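You operate a simulated robot arm through the tools that you are given. There is no shell and no other tool.

You are at the controls of a simulated robot arm. One attempt, no reset.

## Task
Warm the green-marked dent with the air heater till its strip turns green.
Fine: set the heater's knob to 80 C first and leave it there; end with the air hood in its tray, the heater off and the strip still green. Set down upright: air hood.
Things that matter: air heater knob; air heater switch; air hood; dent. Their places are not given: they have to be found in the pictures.

Only the result counts: the job must be done as asked and must still hold three seconds after the hand-in. Knocking over, shifting, dropping, spilling or breaking anything else fails it.

## Robot
A 6-joint arm with a fingered hand, fixed in place. Base frame: the origin is on the floor under the middle of its stand, x ahead of it, y to its left, z up; the work surface is at about z = 0.93. Readings come in m, degrees, newtons and seconds.
With the tool pointing down near the work surface it reaches from about 0.44 to 0.96 m from the base axis. Its first joint turns from -166.0 to 166.0 degrees. Payload 5 kg.
Tool frame: the origin (TCP) lies between the finger pads and is the grasp point; the fingertips stand 0.037 m ahead of it; z points along the fingers, y is the line along which they close. The gripper opens to 0.124 m; its body begins 0.043 m behind the TCP. The gripper is a hand of 3 fingers: y runs from the thumb to the fingers, the wrist lies at [-0.021, -0.125, -0.215] in the tool frame, and closing takes about 1.5 s.
Orientation is that of the tool frame in the base frame, as a unit quaternion [x, y, z, w]. With the fingers straight down and the wrist toward the robot, the tool's x, y and z point along [0, 1, 0], [1, 0, 0] and [0, 0, -1] of the base frame.

## Interface
- The arm moves only by the tool apply_moves. Its argument "increments" is a list of rows, each a list of 3 entries, a list of its own where there are three numbers: the gripper command, from -1 (fully open) to 1 (shut), values between in proportion, then the shift along the tool's x, y, z in units of 500 mm (1.0 is 500 mm), then the turn, a rotation vector about the tool's x, y, z in units of 60 degrees (1.0 is 60 degrees). In form: [[fingers, [dx, dy, dz], [wx, wy, wz]], ...]. A call has 1 to 20 rows; each row is the pose to reach, as a shift and turn from the pose commanded when the call began, along the tool's axes at that moment. A call with a number of a shift or a turn outside -1 to 1 is refused whole. Rows are played at 5 a second. More than 0.05 m and 8.6 degrees between two rows, or a gripper value outside its range, and nothing of the call is played. Where a pose cannot be reached the arm comes as near as it can. A force on the tool above 40 N (or 10 N above the force at the start of the call, whichever is more), or a blocked arm, ends the call early, and 0.2 s more pass. Each finger travels about 0.072 m/s and halts on what it meets, pressing with about 33 N; the grip force reading is that of the motor and also rises with nothing between the fingers. The clock runs only during rows and for 0.2 s after the last one: add rows that repeat a pose to give the fingers time. The reply holds the time, the measured pose of the TCP, the force on the tool along the base axes, the opening and the grip force, in the units named above and with some noise, with the torque about the TCP (base axes, N m) and any sound that the robot's microphone picked up, and new pictures: "views" is both (left out), scene, wrist or none.
- Cameras (640 x 400 px; columns grow to the right, rows downward): "scene" is fixed at [0.0497, 0.6516, 1.4746]; the picture's right is [-0.82, -0.57, 0.00], its down [-0.30, 0.44, -0.84] and it looks along [0.48, -0.69, -0.54] (base axes); focal length 337 px, centre (320, 200). "wrist" rides on the gripper at [0.072, -0.104, -0.154] in the tool frame; the picture's right is [-0.83, 0.26, -0.49], its down [-0.51, -0.72, 0.47] and it looks along [-0.23, 0.64, 0.73] (tool axes); focal length 243 px, centre (320, 200).
- hand_shape(shape): the hand has 3 fingers and takes this shape, open, in about a second: jaw (thumb against the fingers, like two jaws); tri (thumb and two fingers); tip (a fingertip pinch); poke (one finger out to press); point (the index stretched); flat (the hand flat); cup (the hand cupped); fist (a fist). The gripper value then closes the fingers along that shape, each until it touches; the sizes above hold for jaw. It gives what a move gives, with no picture.
- pixel_to_xyz(camera, pixels): for up to 12 pixels [column, row] of the newest picture of that camera ("zoom" is the newest enlarged one), the place [x, y, z] in the base frame of the surface seen there, good to about 0.002 m. It takes no simulated time.
- zoom(camera, box): a new picture of the part [left, top, right, bottom] of that camera's present view, enlarged. It takes no simulated time.
- sign_off(): hands the job in; it is judged then, once.

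Open the gripper and draw the arm clear of the work before you hand the job in, unless the task says otherwise.

The tools are called after "Call:" as a command line: name --argument value ..., lists and objects as JSON in quotes. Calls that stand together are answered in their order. apply_moves: Moves the arm, as the interface text tells. Its arguments: {"type":"object","properties":{"increments":{"type":"array","items":{"type":"array"}},"views":{"type":"string","enum":["both","scene","wrist","none"]}},"required":["increments"]} The other tools are called the same way: hand_shape (shape) gives the hand a shape; pixel_to_xyz (camera, pixels) gives the place of the surface under pixels of a picture; zoom (camera, box) takes an enlarged picture of a part of a camera's view; sign_off () hands the job in.

At the start:

```text
time_s: 0.0
tcp_pos: [0.701, -0.2491, 1.23]
ee_rot: [0.707, 0.707, -0.001, 0.0]
ft_force: [0.9, 0.3, 0.2]
wrist_torque: [0.02, 0.01, 0.01]
grip_width: 0.1232
grip_force: 0.1
shape: jaw
```

scene: 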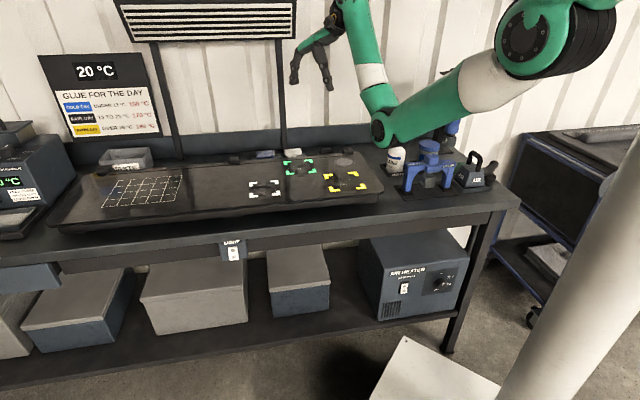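
wrist: 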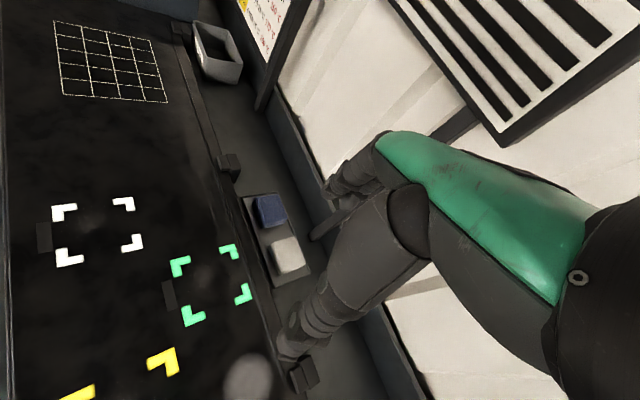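

The scene picture shows the green-marked dent near (300,167), a box labelled "AIR HEATER" under the bench near (415,280), and blue tools near (430,170). I zoom in on these for details.

Call:
zoom --camera "scene" --box '[350, 225, 480, 325]'

Call:
zoom --camera "scene" --box '[370, 110, 520, 210]'

Call:
zoom --camera "scene" --box '[220, 130, 400, 220]'

Call:
zoom --camera "scene" --box '[0, 50, 180, 240]'

```text
4.00 times, centred on (415, 275) of scene
```

zoom: 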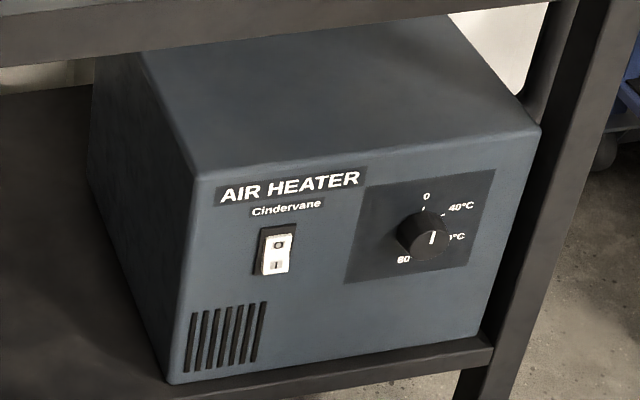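

```text
4.00 times, centred on (445, 160) of scene
```

zoom: 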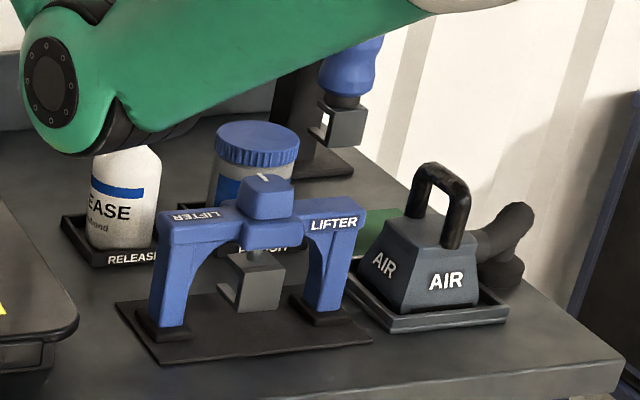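

```text
3.56 times, centred on (310, 175) of scene
```

zoom: 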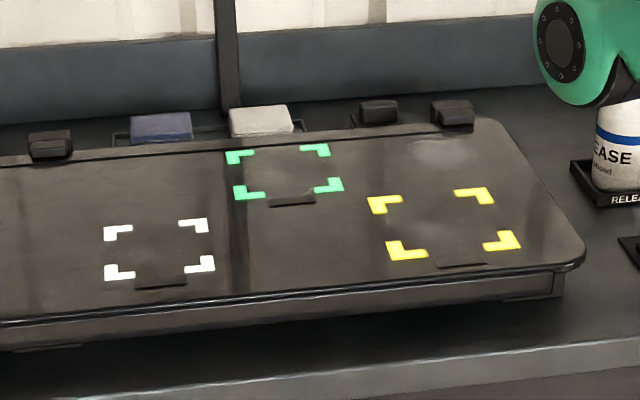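

```text
2.11 times, centred on (90, 145) of scene
```

zoom: 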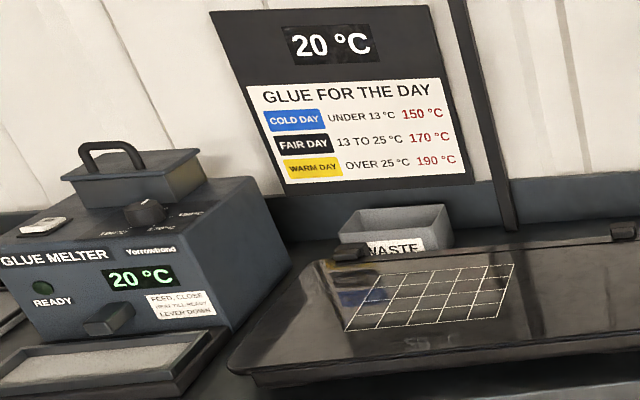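

The heater front shows a rocker switch near scene (404,288) and a knob near (440,283); the hood "AIR" sits in a tray at about (470,172). I measure the places of these parts.

Call:
pixel_to_xyz --camera "scene" --pixels '[[404, 285], [405, 292], [439, 281], [423, 284], [445, 272], [440, 292], [390, 266], [386, 320], [475, 259], [465, 308], [390, 239], [448, 229]]'

Call:
pixel_to_xyz --camera "scene" --pixels '[[478, 153], [471, 154], [483, 160], [472, 182], [462, 176], [468, 190], [490, 185], [496, 170], [290, 170], [302, 176], [301, 187], [284, 161]]'

Call:
zoom --camera "scene" --box '[440, 140, 510, 195]'

Call:
zoom --camera "scene" --box '[390, 262, 465, 304]'

```text
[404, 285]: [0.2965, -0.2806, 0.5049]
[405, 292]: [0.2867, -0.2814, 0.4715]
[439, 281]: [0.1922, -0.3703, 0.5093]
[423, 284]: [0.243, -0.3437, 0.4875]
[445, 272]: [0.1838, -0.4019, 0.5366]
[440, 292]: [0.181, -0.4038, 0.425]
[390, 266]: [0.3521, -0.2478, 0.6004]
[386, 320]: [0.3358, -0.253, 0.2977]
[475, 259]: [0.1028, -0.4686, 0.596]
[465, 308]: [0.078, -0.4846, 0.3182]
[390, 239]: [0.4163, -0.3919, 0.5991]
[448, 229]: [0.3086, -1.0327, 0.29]
```

```text
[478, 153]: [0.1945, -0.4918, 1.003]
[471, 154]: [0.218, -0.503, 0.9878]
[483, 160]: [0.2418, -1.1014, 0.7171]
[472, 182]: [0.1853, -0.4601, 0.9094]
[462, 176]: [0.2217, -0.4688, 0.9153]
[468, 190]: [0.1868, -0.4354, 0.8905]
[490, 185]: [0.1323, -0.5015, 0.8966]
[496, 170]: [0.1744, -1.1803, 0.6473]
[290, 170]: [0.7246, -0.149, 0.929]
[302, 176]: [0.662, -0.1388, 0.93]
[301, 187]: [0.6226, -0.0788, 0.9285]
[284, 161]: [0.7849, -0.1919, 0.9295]
```

```text
7.27 times, centred on (475, 168) of scene
```

zoom: 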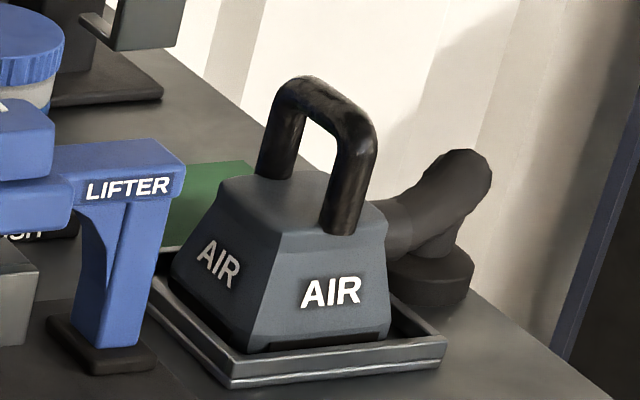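

```text
8.53 times, centred on (428, 283) of scene
```

zoom: 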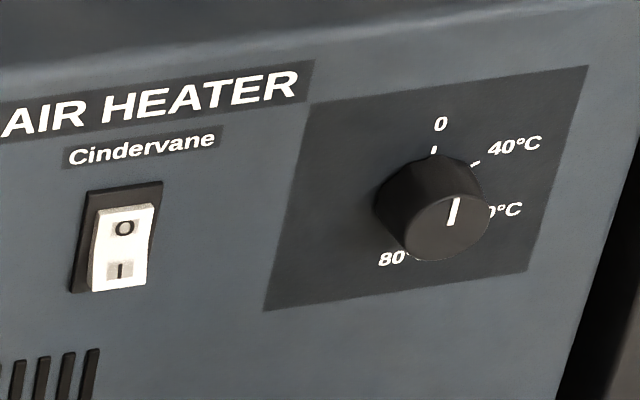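

The hood handle top is at about (0.195,-0.49,1.00) and the heater face is a vertical plane about 0.42 m from the base axis, turned about 48 degrees from the base x axis. I measure the bench edge, the stand, the tray and the dent marks before planning.

Call:
pixel_to_xyz --camera "scene" --pixels '[[505, 205], [518, 196], [515, 208], [330, 232], [330, 247], [100, 264], [525, 40], [580, 300], [560, 380], [640, 200], [430, 380], [440, 130]]'

Call:
pixel_to_xyz --camera "scene" --pixels '[[287.5, 162.6], [308.6, 160.9], [290.3, 173], [312.8, 170.8], [301.6, 175], [457, 176], [465, 191.5], [488.5, 187.5], [503, 183], [492, 162], [500, 178], [475, 165]]'

Call:
zoom --camera "scene" --box '[270, 150, 330, 185]'

Call:
zoom --camera "wrist" --box '[120, 220, 320, 345]'

```text
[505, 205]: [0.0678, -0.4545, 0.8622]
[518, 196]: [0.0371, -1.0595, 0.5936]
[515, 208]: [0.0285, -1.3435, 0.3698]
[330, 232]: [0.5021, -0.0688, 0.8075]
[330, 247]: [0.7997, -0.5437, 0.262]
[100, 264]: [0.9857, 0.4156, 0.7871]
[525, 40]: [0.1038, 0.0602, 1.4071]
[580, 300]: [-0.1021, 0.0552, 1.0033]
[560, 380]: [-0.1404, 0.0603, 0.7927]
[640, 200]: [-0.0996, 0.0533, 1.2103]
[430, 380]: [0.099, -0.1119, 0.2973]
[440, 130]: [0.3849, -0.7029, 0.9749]
```

```text
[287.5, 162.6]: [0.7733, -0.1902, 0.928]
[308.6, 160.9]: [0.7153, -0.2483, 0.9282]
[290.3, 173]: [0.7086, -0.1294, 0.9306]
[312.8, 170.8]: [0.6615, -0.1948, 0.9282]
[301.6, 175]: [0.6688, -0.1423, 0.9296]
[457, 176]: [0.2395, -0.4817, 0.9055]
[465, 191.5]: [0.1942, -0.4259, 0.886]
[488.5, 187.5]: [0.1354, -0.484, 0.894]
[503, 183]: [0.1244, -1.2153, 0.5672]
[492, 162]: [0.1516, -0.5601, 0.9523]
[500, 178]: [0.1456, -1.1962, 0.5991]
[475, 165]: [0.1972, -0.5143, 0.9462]
```

```text
10.67 times, centred on (300, 168) of scene
```

zoom: 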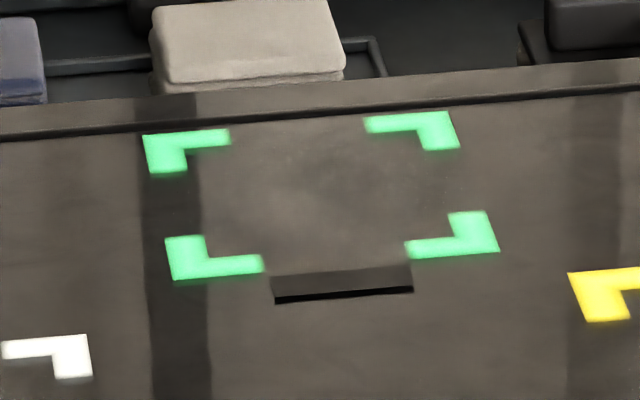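

```text
3.20 times, centred on (220, 282) of wrist
```

zoom: 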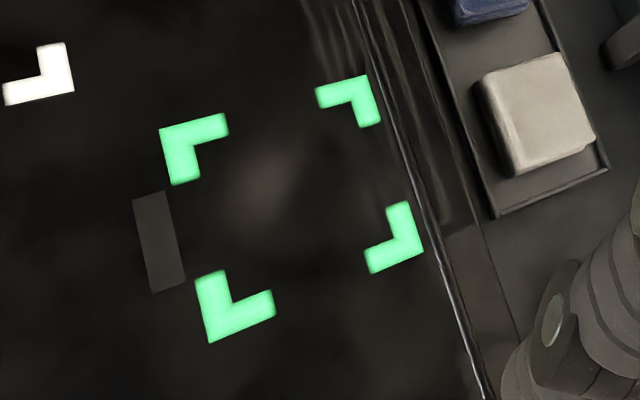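

The bench front edge is about 0.385 m from the base axis, with the heater face 3.5 cm behind it and the shoulder near z=1.4. I check how the arm is folded by measuring points on its links.

Call:
pixel_to_xyz --camera "scene" --pixels '[[480, 90], [440, 105], [388, 128], [378, 100], [368, 75], [355, 20], [325, 35], [297, 75], [327, 75], [600, 5], [335, 20], [545, 20]]'

Call:
zoom --camera "scene" --box '[260, 0, 640, 160]'

```text
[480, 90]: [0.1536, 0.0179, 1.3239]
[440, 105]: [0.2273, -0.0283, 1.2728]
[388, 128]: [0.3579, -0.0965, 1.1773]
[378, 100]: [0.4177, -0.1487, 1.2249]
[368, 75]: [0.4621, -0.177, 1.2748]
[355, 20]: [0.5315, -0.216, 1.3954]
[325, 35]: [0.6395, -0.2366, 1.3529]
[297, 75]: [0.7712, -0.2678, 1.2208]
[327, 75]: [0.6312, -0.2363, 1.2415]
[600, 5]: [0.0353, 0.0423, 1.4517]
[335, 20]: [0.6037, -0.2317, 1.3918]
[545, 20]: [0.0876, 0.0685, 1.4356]
```

```text
1.68 times, centred on (450, 80) of scene
```

zoom: 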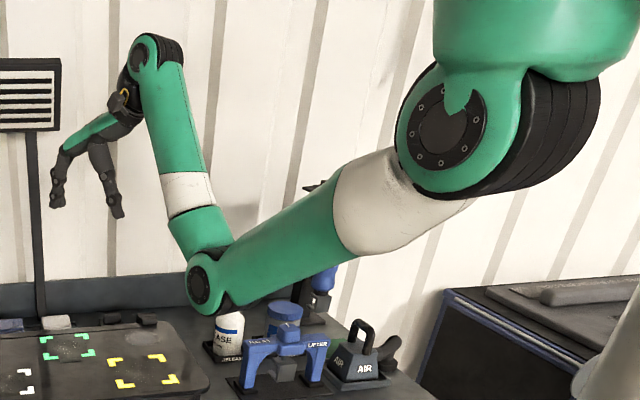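

The arm appears to hang from above (green base at the zoom's top right, elbow at (197,285)), so I measure its joints in this zoom and the white post's outline.

Call:
pixel_to_xyz --camera "zoom" --pixels '[[442, 130], [198, 285], [138, 58], [500, 20], [610, 20], [560, 30], [620, 340], [635, 330], [110, 110], [100, 140], [380, 190], [180, 120]]'

Call:
pixel_to_xyz --camera "scene" --pixels '[[548, 300], [600, 300], [637, 300], [520, 380], [600, 380], [637, 380], [405, 345], [375, 395], [480, 390], [637, 150], [395, 338]]'

Call:
zoom --camera "scene" --box '[340, 200, 640, 400]'

```text
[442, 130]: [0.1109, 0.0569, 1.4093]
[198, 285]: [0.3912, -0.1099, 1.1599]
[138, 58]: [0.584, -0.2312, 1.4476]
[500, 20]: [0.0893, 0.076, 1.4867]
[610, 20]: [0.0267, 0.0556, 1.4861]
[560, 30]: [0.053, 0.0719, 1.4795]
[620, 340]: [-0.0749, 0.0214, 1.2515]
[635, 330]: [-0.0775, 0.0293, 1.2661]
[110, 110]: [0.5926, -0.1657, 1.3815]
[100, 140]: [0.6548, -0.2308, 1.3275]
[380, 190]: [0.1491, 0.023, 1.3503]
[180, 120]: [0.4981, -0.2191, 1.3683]
```

```text
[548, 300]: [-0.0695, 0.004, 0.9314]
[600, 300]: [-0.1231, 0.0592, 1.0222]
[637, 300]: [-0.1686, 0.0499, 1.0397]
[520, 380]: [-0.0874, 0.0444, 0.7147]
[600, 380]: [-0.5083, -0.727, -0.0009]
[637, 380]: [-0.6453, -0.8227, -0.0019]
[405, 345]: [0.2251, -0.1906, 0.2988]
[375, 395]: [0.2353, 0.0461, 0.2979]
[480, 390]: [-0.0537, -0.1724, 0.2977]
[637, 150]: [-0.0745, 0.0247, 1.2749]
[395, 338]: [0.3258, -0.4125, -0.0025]
```

```text
2.00 times, centred on (490, 300) of scene
```

zoom: 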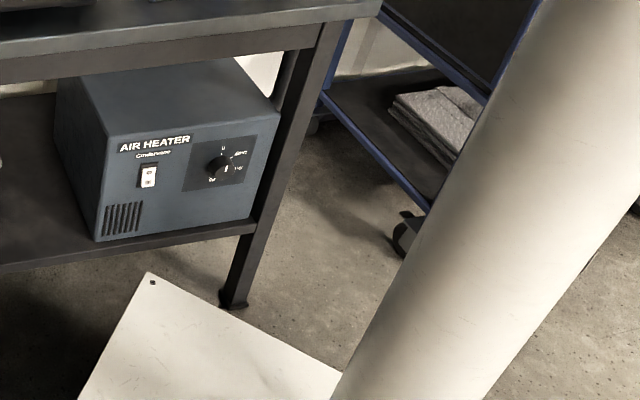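

The robot hangs from above with its elbow low, and the space in front of the heater is free. I start by turning the tool about the vertical in steps and drawing it in toward the bench front, watching the pictures.

Call:
apply_moves --increments '[[1, [-0.005, -0.03, 0.0075], [0, 0, -0.125]], [1, [-0.01, -0.06, 0.015], [0, 0, -0.25]], [1, [-0.016, -0.091, 0.0225], [0, 0, -0.375]], [1, [-0.021, -0.121, 0.03], [0, 0, -0.5]], [1, [-0.026, -0.151, 0.0375], [0, 0, -0.625]], [1, [-0.031, -0.181, 0.045], [0, 0, -0.75]], [1, [-0.037, -0.212, 0.0525], [0, 0, -0.875]], [1, [-0.042, -0.242, 0.06], [0, 0, -1]]]'

```text
time_s: 1.8
tcp_pos: [0.694, -0.2765, 1.1213]
ee_rot: [0.26, 0.966, 0.001, 0.003]
ft_force: [0.0, -0.1, -0.1]
wrist_torque: [0.01, -0.02, 0.02]
grip_width: 0.0
grip_force: 33.0
shape: jaw
out of reach, approached as far as the arm can: row 3, 4, 5, 6, 7, 8
```

scene: 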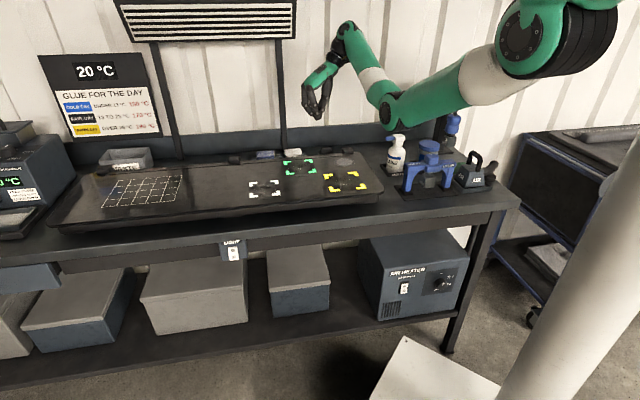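
wrist: 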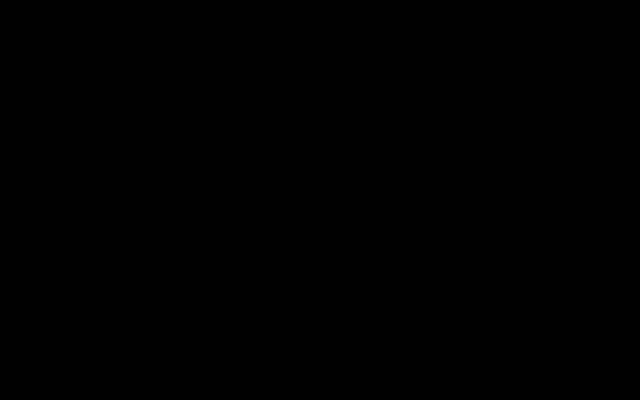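

The arm stopped short in x (asked 0.58, got 0.694) and the wrist camera is black, so the camera side of the hand has come against the forearm. I zoom in to see how the hand hangs from the wrist.

Call:
zoom --camera "scene" --box '[270, 0, 430, 140]'

```text
2.86 times, centred on (350, 70) of scene
```

zoom: 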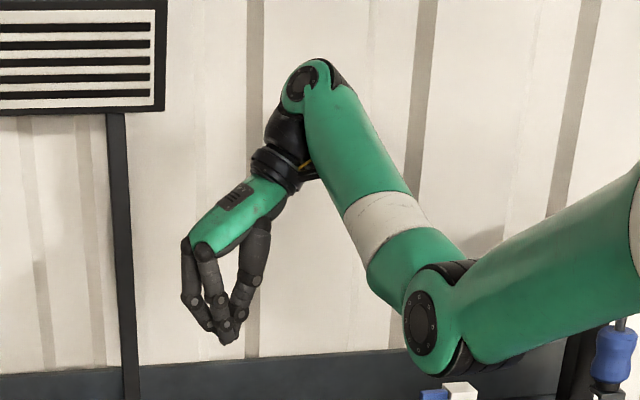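

The hand hangs from the wrist ring with the palm slanting outward, and turning it this way brings it against the forearm. I turn it back the other way at a lower and outer place to see if that direction is free.

Call:
apply_moves --increments '[[1, [0, 0, 0], [0, 0, 0.125]], [1, [0, 0, 0], [0, 0, 0.25]], [1, [0, 0, 0], [0, 0, 0.375]], [1, [0, 0, 0], [0, 0, 0.5]], [1, [0, 0, 0], [0, 0, 0.625]], [1, [0, 0, 0], [0, 0, 0.75]], [1, [0, 0, 0], [0, 0, 0.875]], [1, [0, 0, 0], [0, 0, 1]]]' --views "wrist"

```text
time_s: 3.6
tcp_pos: [0.6958, -0.2809, 1.1194]
ee_rot: [0.708, 0.707, 0.0, -0.001]
ft_force: [0.3, -0.6, 0.4]
wrist_torque: [0.01, 0.0, 0.03]
grip_width: 0.0
grip_force: 33.7
shape: jaw
```

wrist: 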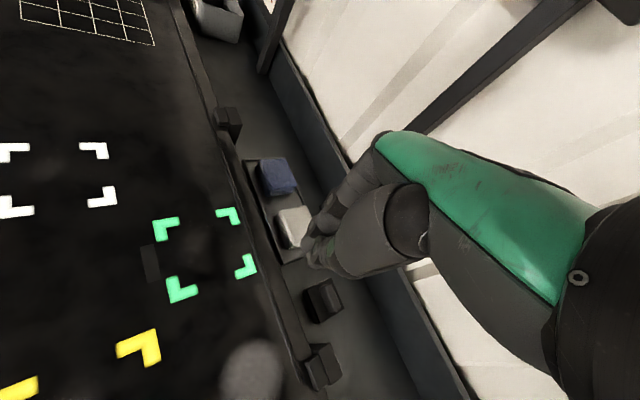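

Turning back worked with the pose held at (0.696,-0.281,1.119). Now I continue the turn in the other direction, toward facing the bench squarely, and beyond.

Call:
apply_moves --increments '[[1, [0, 0, 0], [0, 0, 0.125]], [1, [0, 0, 0], [0, 0, 0.25]], [1, [0, 0, 0], [0, 0, 0.375]], [1, [0, 0, 0], [0, 0, 0.5]], [1, [0, 0, 0], [0, 0, 0.625]], [1, [0, 0, 0], [0, 0, 0.75]], [1, [0, 0, 0], [0, 0, 0.875]], [1, [0, 0, 0], [0, 0, 1]]]'

```text
time_s: 5.4
tcp_pos: [0.6964, -0.2793, 1.1201]
ee_rot: [0.966, 0.258, 0.0, 0.0]
ft_force: [0.6, -0.2, -0.3]
wrist_torque: [0.03, -0.02, 0.01]
grip_width: 0.0001
grip_force: 33.0
shape: jaw
```

scene: 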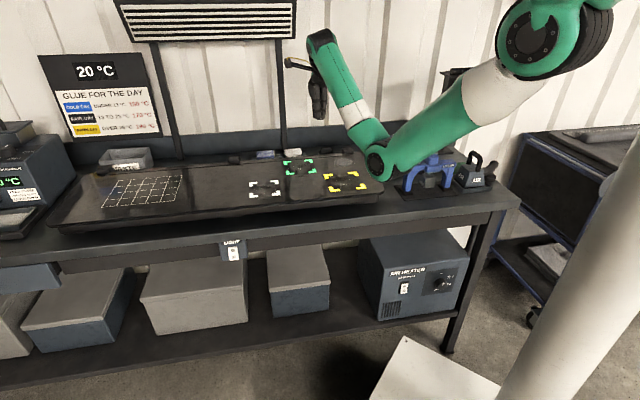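
wrist: 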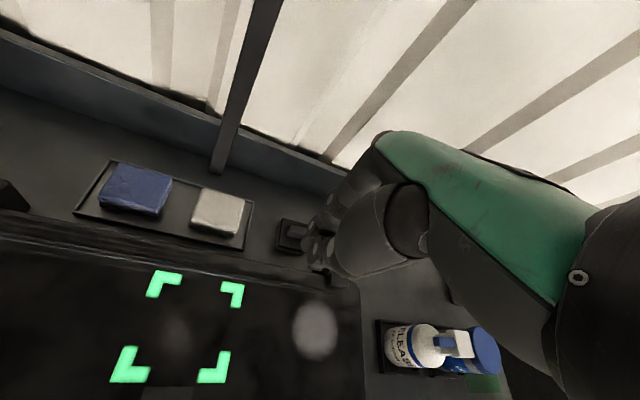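

Yaw -60 works and the wrist view shows the dent at (180,330). I continue turning the same way to -120 degrees.

Call:
apply_moves --increments '[[1, [0, 0, 0], [0, 0, 0.125]], [1, [0, 0, 0], [0, 0, 0.25]], [1, [0, 0, 0], [0, 0, 0.375]], [1, [0, 0, 0], [0, 0, 0.5]], [1, [0, 0, 0], [0, 0, 0.625]], [1, [0, 0, 0], [0, 0, 0.75]], [1, [0, 0, 0], [0, 0, 0.875]], [1, [0, 0, 0], [0, 0, 1]]]'

```text
time_s: 7.2
tcp_pos: [0.7344, -0.309, 1.092]
ee_rot: [0.966, -0.26, 0.0, 0.0]
ft_force: [-0.7, 0.5, -0.2]
wrist_torque: [0.0, -0.01, -0.01]
grip_width: 0.0
grip_force: 33.2
shape: jaw
out of reach, approached as far as the arm can: row 5, 6, 7, 8
```

scene: 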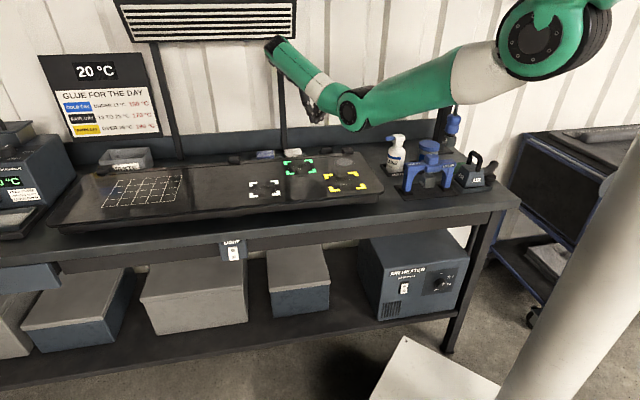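
wrist: 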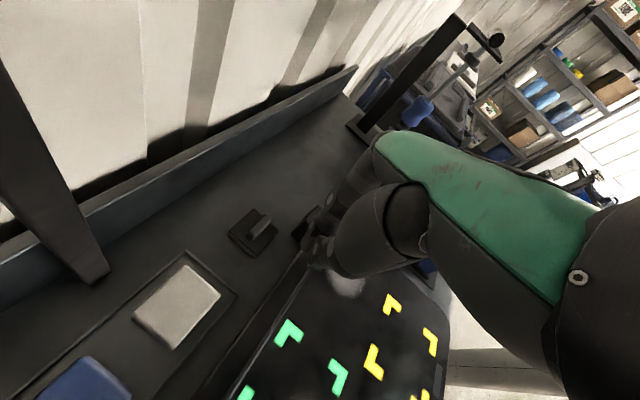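

The -120 turn again hits a fold limit, so reorienting high over the bench is not possible. I will swing the arm to the free floor space in front of the bench on the left (toward +y), turning the hand back on the way.

Call:
apply_moves --increments '[[1, [-0.031, -0.0366, -0.007], [0, 0, -0.125]], [1, [-0.062, -0.0733, -0.014], [0, 0, -0.25]], [1, [-0.093, -0.11, -0.021], [0, 0, -0.375]], [1, [-0.124, -0.1465, -0.028], [0, 0, -0.5]], [1, [-0.155, -0.183, -0.035], [0, 0, -0.625]], [1, [-0.186, -0.22, -0.042], [0, 0, -0.75]], [1, [-0.217, -0.2565, -0.049], [0, 0, -0.875]], [1, [-0.248, -0.293, -0.056], [0, 0, -1]]]' --views "scene"

```text
time_s: 9.0
tcp_pos: [0.7019, -0.1219, 1.1197]
ee_rot: [0.966, 0.26, 0.0, 0.001]
ft_force: [0.5, 0.4, 0.9]
wrist_torque: [0.02, 0.01, 0.03]
grip_width: 0.0
grip_force: 33.1
shape: jaw
out of reach, approached as far as the arm can: row 1
```

scene: 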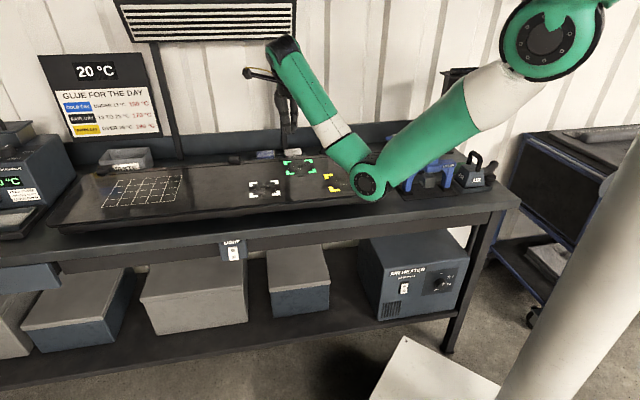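

Reached (0.702,-0.122,1.12) freely. I keep swinging to the left and turn the hand to yaw 0.

Call:
apply_moves --increments '[[1, [0.0225, -0.08, 0.005], [0, 0, -0.125]], [1, [0.045, -0.16, 0.01], [0, 0, -0.25]], [1, [0.0675, -0.24, 0.015], [0, 0, -0.375]], [1, [0.09, -0.32, 0.02], [0, 0, -0.5]], [1, [0.1125, -0.4, 0.025], [0, 0, -0.625]], [1, [0.135, -0.48, 0.03], [0, 0, -0.75]], [1, [0.1575, -0.56, 0.035], [0, 0, -0.875]], [1, [0.18, -0.64, 0.04], [0, 0, -1]]]' --views "scene"

```text
time_s: 10.8
tcp_pos: [0.6212, 0.202, 1.097]
ee_rot: [0.707, 0.707, 0.0, 0.0]
ft_force: [0.1, -0.5, 0.3]
wrist_torque: [0.02, -0.05, -0.02]
grip_width: 0.0
grip_force: 32.8
shape: jaw
```

scene: 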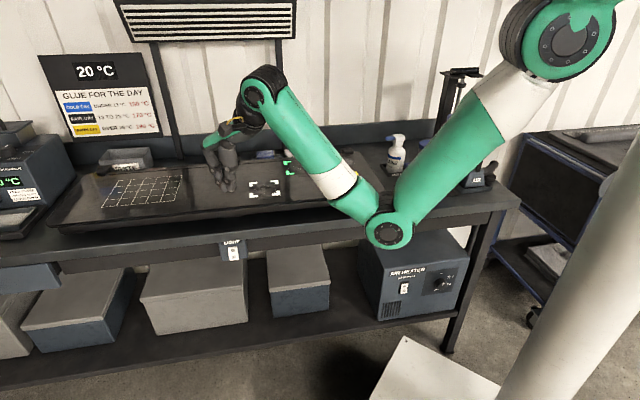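

Reached (0.621,0.202,1.097); the elbow is now at pixel (390,232). I check how close it is to the bench edge before moving on.

Call:
pixel_to_xyz --camera "scene" --pixels '[[390, 232], [388, 248], [375, 215], [410, 225], [350, 195], [262, 90], [370, 240]]'

```text
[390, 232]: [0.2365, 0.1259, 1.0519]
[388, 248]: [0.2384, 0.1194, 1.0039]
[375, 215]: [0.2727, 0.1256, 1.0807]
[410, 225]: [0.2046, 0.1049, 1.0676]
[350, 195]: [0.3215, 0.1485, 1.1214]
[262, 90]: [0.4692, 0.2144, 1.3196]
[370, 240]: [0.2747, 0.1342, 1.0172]
```

The elbow is at about (0.24,0.12,1.05), clear of the bench. I continue to (0.53,0.40,1.05) over the open floor in front of the bench.

Call:
apply_moves --increments '[[1, [0.067, -0.03, 0.0167], [0, 0, -0.111]], [1, [0.133, -0.06, 0.033], [0, 0, -0.222]], [1, [0.2, -0.09, 0.05], [0, 0, -0.333]], [1, [0.267, -0.12, 0.067], [0, 0, -0.444]], [1, [0.333, -0.15, 0.083], [0, 0, -0.556]], [1, [0.4, -0.18, 0.1], [0, 0, -0.667]]]' --views "both"

```text
time_s: 12.2
tcp_pos: [0.5284, 0.4016, 1.0485]
ee_rot: [0.422, 0.907, 0.0, 0.0]
ft_force: [0.6, -0.3, 0.7]
wrist_torque: [0.04, 0.02, 0.01]
grip_width: 0.0001
grip_force: 32.7
shape: jaw
```

scene: 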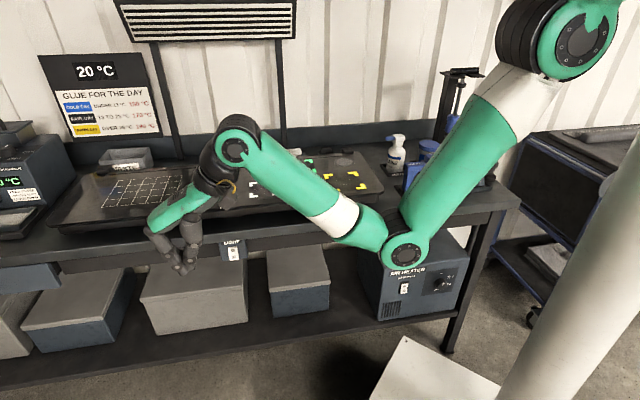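
wrist: 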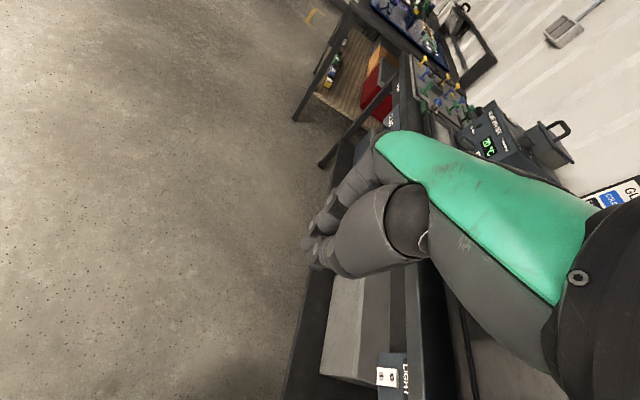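

The hand is now over free floor (wrist view) with the arm comfortably bent. I roll the hand about its palm axis, which keeps the wrist and grasp point in place, first by 60 degrees.

Call:
apply_moves --increments '[[1, [0, 0, 0.03], [0.0105, 0.0625, 0.1075]], [1, [0, 0, 0.06], [0.021, 0.125, 0.215]], [1, [0, 0, 0.09], [0.0315, 0.1875, 0.3225]], [1, [0, 0, 0.12], [0.042, 0.25, 0.43]], [1, [0, 0, 0.15], [0.0525, 0.3125, 0.5375]], [1, [0, 0, 0.18], [0.063, 0.375, 0.645]], [1, [0, 0, 0.21], [0.0735, 0.4375, 0.7525]], [1, [0, 0, 0.24], [0.084, 0.5, 0.86]]]' --views "both"

```text
time_s: 14.0
tcp_pos: [0.5282, 0.4004, 0.9278]
ee_rot: [0.757, 0.601, 0.067, -0.245]
ft_force: [-0.1, -0.4, 0.2]
wrist_torque: [0.02, 0.03, 0.01]
grip_width: 0.0
grip_force: 32.8
shape: jaw
```

scene: 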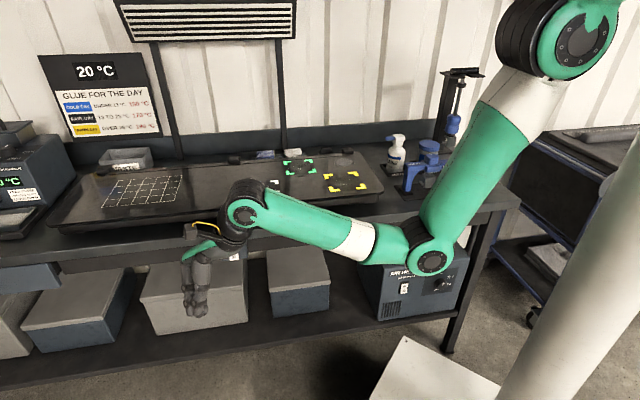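
wrist: 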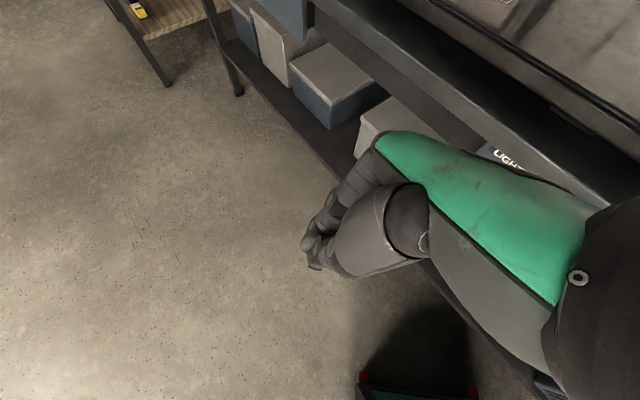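

The roll works without moving the rest of the arm much. I continue by another 60 degrees.

Call:
apply_moves --increments '[[1, [0, 0, 0], [0.0105, 0.0625, 0.1075]], [1, [0, 0, 0], [0.021, 0.125, 0.215]], [1, [0, 0, 0], [0.0315, 0.1875, 0.3225]], [1, [0, 0, 0], [0.042, 0.25, 0.43]], [1, [0, 0, 0], [0.0525, 0.3125, 0.5375]], [1, [0, 0, 0], [0.063, 0.375, 0.645]], [1, [0, 0, 0], [0.0735, 0.4375, 0.7525]], [1, [0, 0, 0], [0.084, 0.5, 0.86]]]' --views "both"

```text
time_s: 15.8
tcp_pos: [0.5286, 0.4011, 0.9285]
ee_rot: [0.887, 0.138, 0.116, -0.424]
ft_force: [-0.5, 0.7, 0.1]
wrist_torque: [-0.01, 0.01, 0.04]
grip_width: 0.0001
grip_force: 33.4
shape: jaw
```

scene: 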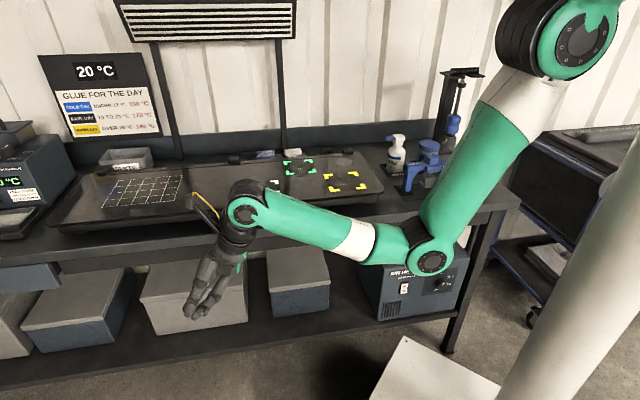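
wrist: 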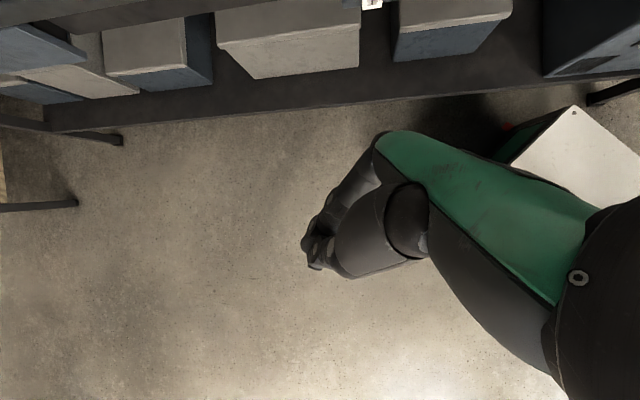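

Roll of 120 degrees reached; the wrist view now shows the bench shelf and the heater corner at the upper right. I do the last 60 degrees of roll.

Call:
apply_moves --increments '[[1, [0, 0, 0], [0.0105, 0.0625, 0.1075]], [1, [0, 0, 0], [0.021, 0.125, 0.215]], [1, [0, 0, 0], [0.0315, 0.1875, 0.3225]], [1, [0, 0, 0], [0.042, 0.25, 0.43]], [1, [0, 0, 0], [0.0525, 0.3125, 0.5375]], [1, [0, 0, 0], [0.063, 0.375, 0.645]], [1, [0, 0, 0], [0.0735, 0.4375, 0.7525]], [1, [0, 0, 0], [0.084, 0.5, 0.86]]]' --views "both"

```text
time_s: 17.6
tcp_pos: [0.5397, 0.3891, 0.9255]
ee_rot: [0.796, -0.327, 0.133, -0.491]
ft_force: [0.1, -0.4, -0.1]
wrist_torque: [-0.01, 0.0, -0.02]
grip_width: 0.0001
grip_force: 33.0
shape: jaw
out of reach, approached as far as the arm can: row 8
```

scene: 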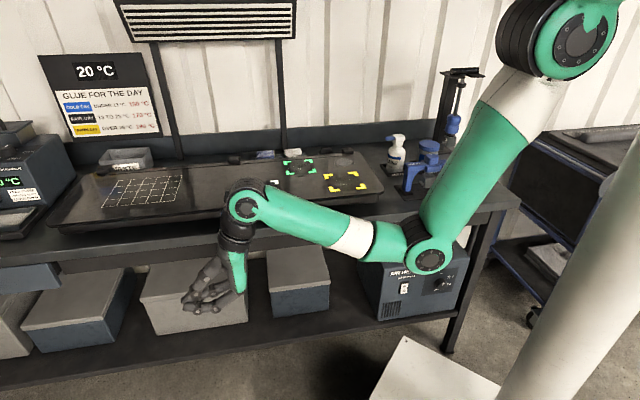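
wrist: 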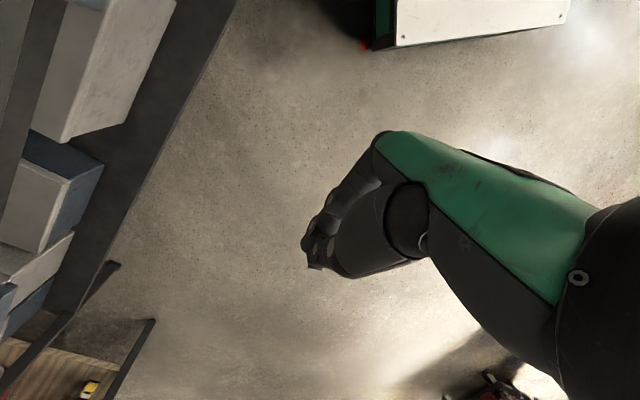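

The last row was just out of reach, so the hand's roll joint is near its limit here, with the fingers now pointing outward and about 29 degrees down. I check where the wrist joint and flange are in the picture.

Call:
pixel_to_xyz --camera "scene" --pixels '[[247, 206], [237, 235], [237, 265], [432, 260], [565, 40], [205, 295], [240, 290], [395, 240]]'

Call:
zoom --camera "scene" --box '[160, 170, 320, 330]'

```text
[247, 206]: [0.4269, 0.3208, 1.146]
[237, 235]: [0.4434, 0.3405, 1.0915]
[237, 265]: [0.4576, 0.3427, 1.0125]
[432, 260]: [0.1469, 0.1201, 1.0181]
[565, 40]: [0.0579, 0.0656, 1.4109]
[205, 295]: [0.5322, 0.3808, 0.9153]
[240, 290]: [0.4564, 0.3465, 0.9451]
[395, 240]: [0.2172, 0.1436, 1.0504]
```

```text
2.50 times, centred on (240, 250) of scene
```

zoom: 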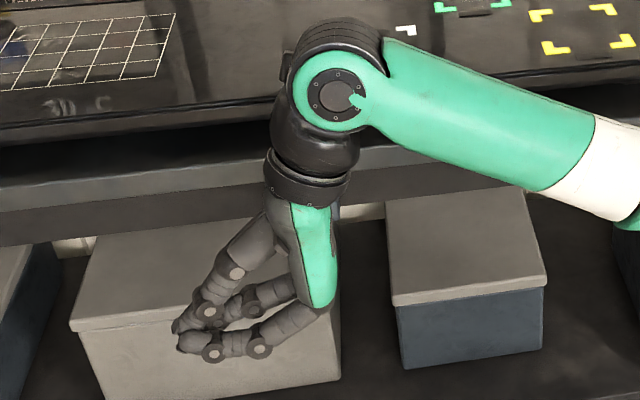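

The wrist centre coincides with the forearm end at about (0.43,0.32,1.146), so I know the arm's reach (about 0.78 m from the shoulder). I lower the hand in the free space in front of the bench, rolling it 10 degrees off its limit.

Call:
apply_moves --increments '[[1, [-0.0042, 0.0845, 0], [-0.0014, -0.0083, -0.0143]], [1, [-0.0085, 0.169, 0], [-0.0028, -0.0167, -0.0287]], [1, [-0.0127, 0.2534, 0], [-0.0042, -0.025, -0.043]], [1, [-0.017, 0.338, 0], [-0.0056, -0.0333, -0.0573]], [1, [-0.0212, 0.4223, 0], [-0.007, -0.0417, -0.0717]], [1, [-0.0254, 0.5068, 0], [-0.0084, -0.05, -0.086]], [1, [-0.0297, 0.591, 0], [-0.0098, -0.058, -0.1]], [1, [-0.034, 0.6757, 0], [-0.011, -0.067, -0.115]], [1, [-0.038, 0.76, 0], [-0.0126, -0.075, -0.129]], [1, [-0.0424, 0.8446, 0], [-0.014, -0.083, -0.143]]]' --views "both"

```text
time_s: 19.8
tcp_pos: [0.3569, 0.2704, 0.5611]
ee_rot: [0.827, -0.245, 0.133, -0.488]
ft_force: [0.7, -0.1, -0.3]
wrist_torque: [-0.01, -0.06, 0.02]
grip_width: 0.0
grip_force: 32.8
shape: jaw
```

scene: 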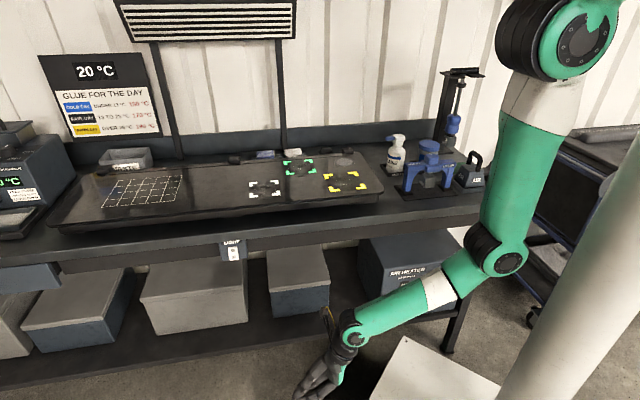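
wrist: 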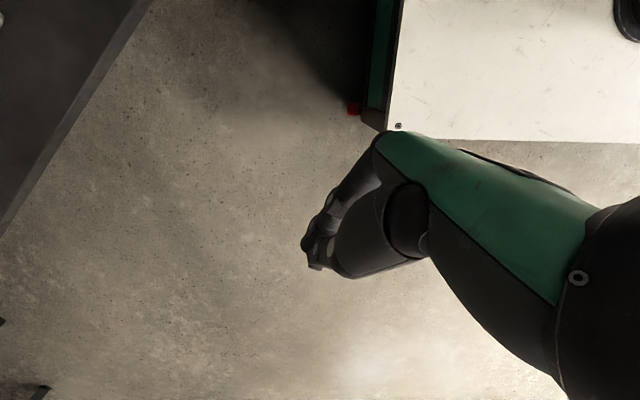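

The hand is low in front of the bench at (0.357,0.270,0.561), and the elbow at pixel (505,260) nears the white post. I check the distance before swinging the arm toward the heater.

Call:
pixel_to_xyz --camera "scene" --pixels '[[505, 260], [475, 245], [515, 245], [525, 180], [352, 338], [540, 310], [535, 330]]'

```text
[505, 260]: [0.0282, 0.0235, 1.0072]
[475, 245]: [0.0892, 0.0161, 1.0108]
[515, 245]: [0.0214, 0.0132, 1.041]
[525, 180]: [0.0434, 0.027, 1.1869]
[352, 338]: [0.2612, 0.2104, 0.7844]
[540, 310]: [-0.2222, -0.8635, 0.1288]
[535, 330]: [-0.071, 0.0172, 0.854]
```

The readings of the elbow need to be sharper before the swing, so I zoom on the shoulder, elbow and post region.

Call:
zoom --camera "scene" --box '[440, 0, 640, 320]'

```text
1.25 times, centred on (540, 160) of scene
```

zoom: 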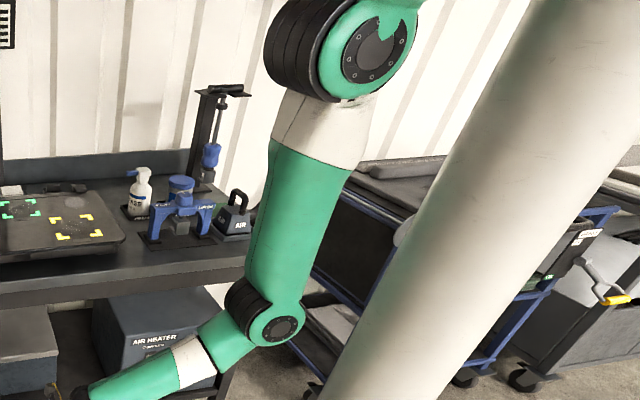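

Call:
pixel_to_xyz --camera "zoom" --pixels '[[372, 55], [340, 60], [410, 40], [300, 45], [283, 328], [262, 335], [298, 320], [240, 310], [320, 130], [300, 220], [330, 300], [440, 180]]'

```text
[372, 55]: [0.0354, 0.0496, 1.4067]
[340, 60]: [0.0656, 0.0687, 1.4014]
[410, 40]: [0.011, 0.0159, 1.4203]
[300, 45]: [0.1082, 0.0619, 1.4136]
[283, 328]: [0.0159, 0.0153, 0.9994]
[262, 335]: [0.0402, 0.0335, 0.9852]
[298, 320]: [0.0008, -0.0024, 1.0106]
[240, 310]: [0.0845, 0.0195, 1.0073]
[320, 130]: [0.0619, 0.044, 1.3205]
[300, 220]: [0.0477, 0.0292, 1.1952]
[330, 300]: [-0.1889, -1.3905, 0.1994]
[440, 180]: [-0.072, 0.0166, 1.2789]
```

The joint centres show the arm's turning axis is near (0.078, 0) and the post at (-0.13, 0), so the elbow stays clear if the wrist is kept low and out. I swing toward the heater in the first step to (0.47,0.04,0.495) while turning -50 degrees about vertical.

Call:
apply_moves --increments '[[1, [0.0633, 0.0344, -0.0254], [0.0023, 0.1039, 0.0581]], [1, [0.1265, 0.0688, -0.0507], [0.0046, 0.2077, 0.1163]], [1, [0.1898, 0.1032, -0.0761], [0.0069, 0.3116, 0.1744]], [1, [0.253, 0.1376, -0.1015], [0.0091, 0.4154, 0.2326]], [1, [0.3163, 0.172, -0.1269], [0.0114, 0.5193, 0.2907]], [1, [0.3795, 0.2064, -0.1522], [0.0137, 0.6231, 0.3489]], [1, [0.4428, 0.2408, -0.1776], [0.016, 0.727, 0.407]]]' --views "both"

```text
time_s: 21.4
tcp_pos: [0.4717, 0.0285, 0.4876]
ee_rot: [0.647, -0.572, 0.323, -0.388]
ft_force: [-0.2, 0.0, 0.1]
wrist_torque: [0.05, -0.02, -0.01]
grip_width: 0.0002
grip_force: 33.3
shape: jaw
out of reach, approached as far as the arm can: row 7
```

scene: 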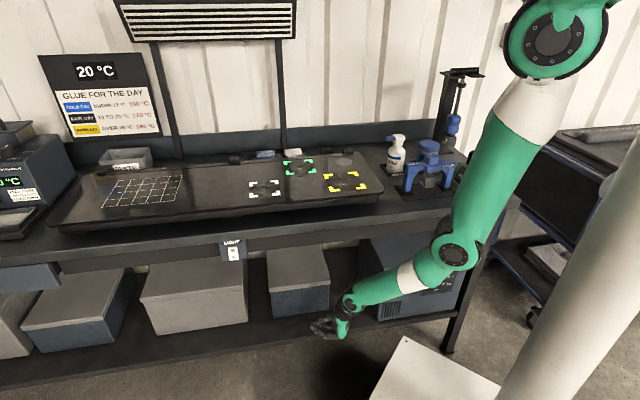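
wrist: 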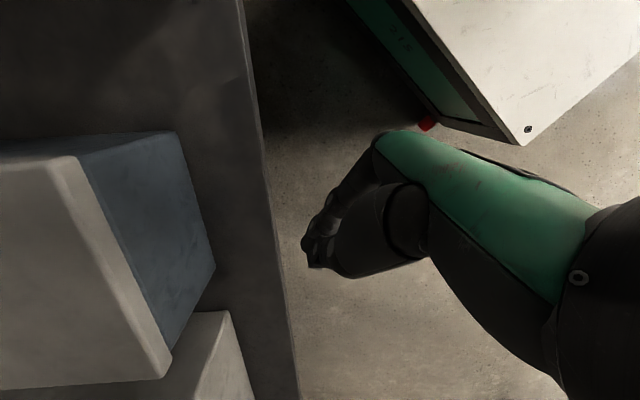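

The swing reached (0.472,0.029,0.488), again just touching the roll limit. I go on to (0.37,-0.13,0.485), rolling the hand 30 degrees back from its limit at the same time.

Call:
apply_moves --increments '[[1, [0.0578, 0.024, -0.0431], [-0.017, 0.0194, -0.0454]], [1, [0.1156, 0.048, -0.0862], [-0.034, 0.0388, -0.0908]], [1, [0.1734, 0.072, -0.1292], [-0.051, 0.0582, -0.1362]], [1, [0.2312, 0.096, -0.1723], [-0.068, 0.0776, -0.1816]], [1, [0.289, 0.12, -0.2154], [-0.085, 0.097, -0.227]]]' --views "both"

```text
time_s: 22.6
tcp_pos: [0.3713, -0.1314, 0.4889]
ee_rot: [0.71, -0.523, 0.376, -0.284]
ft_force: [-0.4, 0.4, 0.2]
wrist_torque: [0.01, -0.01, -0.01]
grip_width: 0.0
grip_force: 33.7
shape: jaw
```

scene: 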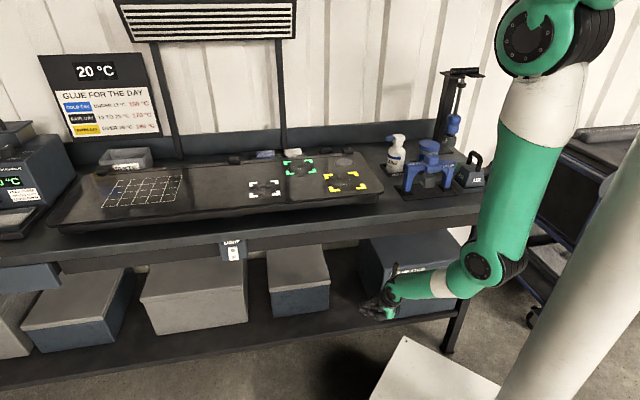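
wrist: 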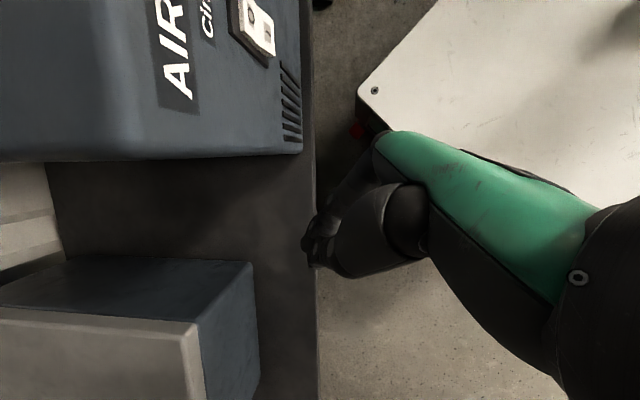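

The wrist view now shows the heater's switch at (255,25). I move the hand in front of the heater between switch and knob, turning a further 35 degrees, to look at the knob.

Call:
apply_moves --increments '[[1, [0.0261, 0.0319, -0.0712], [-0.023, 0.0775, 0.054]], [1, [0.0522, 0.0638, -0.1424], [-0.046, 0.155, 0.108]], [1, [0.0783, 0.0957, -0.2136], [-0.069, 0.2325, 0.162]], [1, [0.1044, 0.1276, -0.2848], [-0.092, 0.31, 0.216]], [1, [0.1305, 0.1595, -0.356], [-0.115, 0.3875, 0.27]], [1, [0.1566, 0.1914, -0.4272], [-0.138, 0.465, 0.324]]]' --views "both"

```text
time_s: 24.0
tcp_pos: [0.1564, -0.2328, 0.5484]
ee_rot: [-0.519, 0.712, -0.445, 0.16]
ft_force: [-0.5, -0.1, -0.4]
wrist_torque: [-0.01, 0.0, 0.02]
grip_width: 0.0
grip_force: 32.9
shape: jaw
```

scene: 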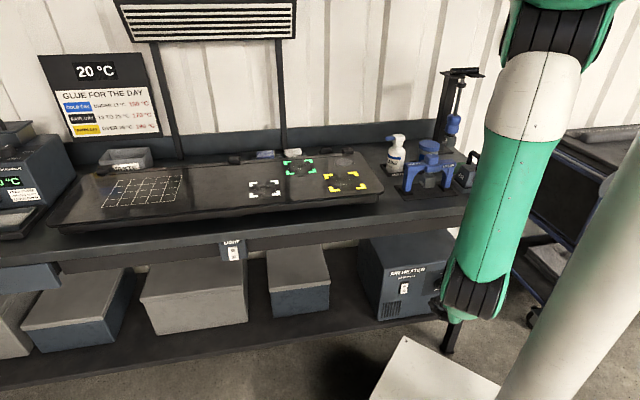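
wrist: 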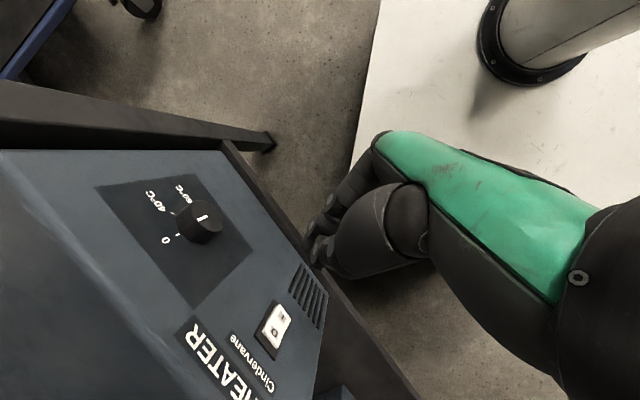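

The wrist view now shows the heater's front with the knob at (200,220) and the switch at (275,325). I zoom in on the dial and measure the knob and switch.

Call:
zoom --camera "wrist" --box '[120, 160, 280, 260]'

Call:
pixel_to_xyz --camera "wrist" --pixels '[[200, 216], [207, 216], [197, 222], [178, 207], [222, 225], [195, 240], [188, 195], [170, 235], [275, 315], [270, 330], [281, 318], [262, 338]]'

```text
4.00 times, centred on (200, 210) of wrist
```

zoom: 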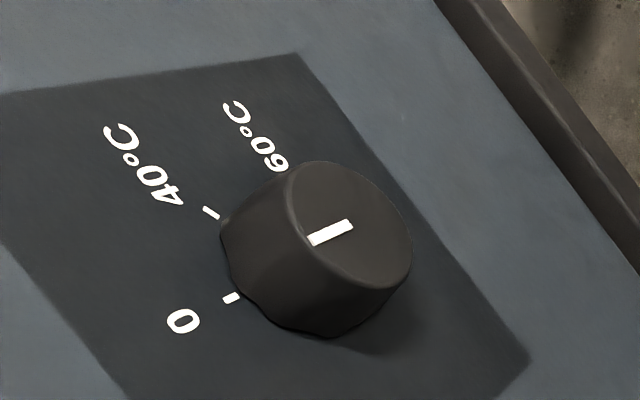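

```text
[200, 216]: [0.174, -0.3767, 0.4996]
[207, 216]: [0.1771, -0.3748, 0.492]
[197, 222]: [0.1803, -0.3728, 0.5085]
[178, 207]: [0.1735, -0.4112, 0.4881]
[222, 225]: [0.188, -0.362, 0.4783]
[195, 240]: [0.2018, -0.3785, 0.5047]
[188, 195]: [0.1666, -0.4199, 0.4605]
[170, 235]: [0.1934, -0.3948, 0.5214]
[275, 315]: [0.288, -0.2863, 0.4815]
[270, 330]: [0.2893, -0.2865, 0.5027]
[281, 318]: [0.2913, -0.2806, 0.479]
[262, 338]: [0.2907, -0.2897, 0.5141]
```

I measure points on the knob's front face and pointer in the zoomed picture.

Call:
pixel_to_xyz --camera "zoom" --pixels '[[313, 239], [350, 226], [332, 233], [300, 185], [400, 265], [330, 172], [385, 210], [300, 230], [360, 280], [232, 298], [211, 213], [410, 240]]'

Call:
pixel_to_xyz --camera "zoom" --pixels '[[230, 240], [260, 300], [280, 320], [240, 200], [320, 320], [345, 335], [60, 200], [290, 55], [520, 355], [250, 50], [130, 400]]'

```text
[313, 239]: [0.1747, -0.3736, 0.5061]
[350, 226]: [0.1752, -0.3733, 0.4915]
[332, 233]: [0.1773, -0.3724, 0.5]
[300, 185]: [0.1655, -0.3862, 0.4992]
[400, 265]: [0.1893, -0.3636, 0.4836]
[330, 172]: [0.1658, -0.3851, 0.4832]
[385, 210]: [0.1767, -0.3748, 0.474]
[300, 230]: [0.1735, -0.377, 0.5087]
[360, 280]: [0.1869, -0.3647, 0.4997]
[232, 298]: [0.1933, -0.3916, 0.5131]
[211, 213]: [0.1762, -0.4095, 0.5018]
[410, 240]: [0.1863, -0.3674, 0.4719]
```

```text
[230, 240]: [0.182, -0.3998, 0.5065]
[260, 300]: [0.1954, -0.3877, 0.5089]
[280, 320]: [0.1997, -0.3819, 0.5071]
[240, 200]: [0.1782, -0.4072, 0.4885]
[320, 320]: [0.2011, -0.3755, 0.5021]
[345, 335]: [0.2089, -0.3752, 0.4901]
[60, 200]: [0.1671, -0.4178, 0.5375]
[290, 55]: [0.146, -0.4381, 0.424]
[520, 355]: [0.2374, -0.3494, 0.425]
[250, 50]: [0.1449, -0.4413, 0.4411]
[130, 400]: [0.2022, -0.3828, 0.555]
```

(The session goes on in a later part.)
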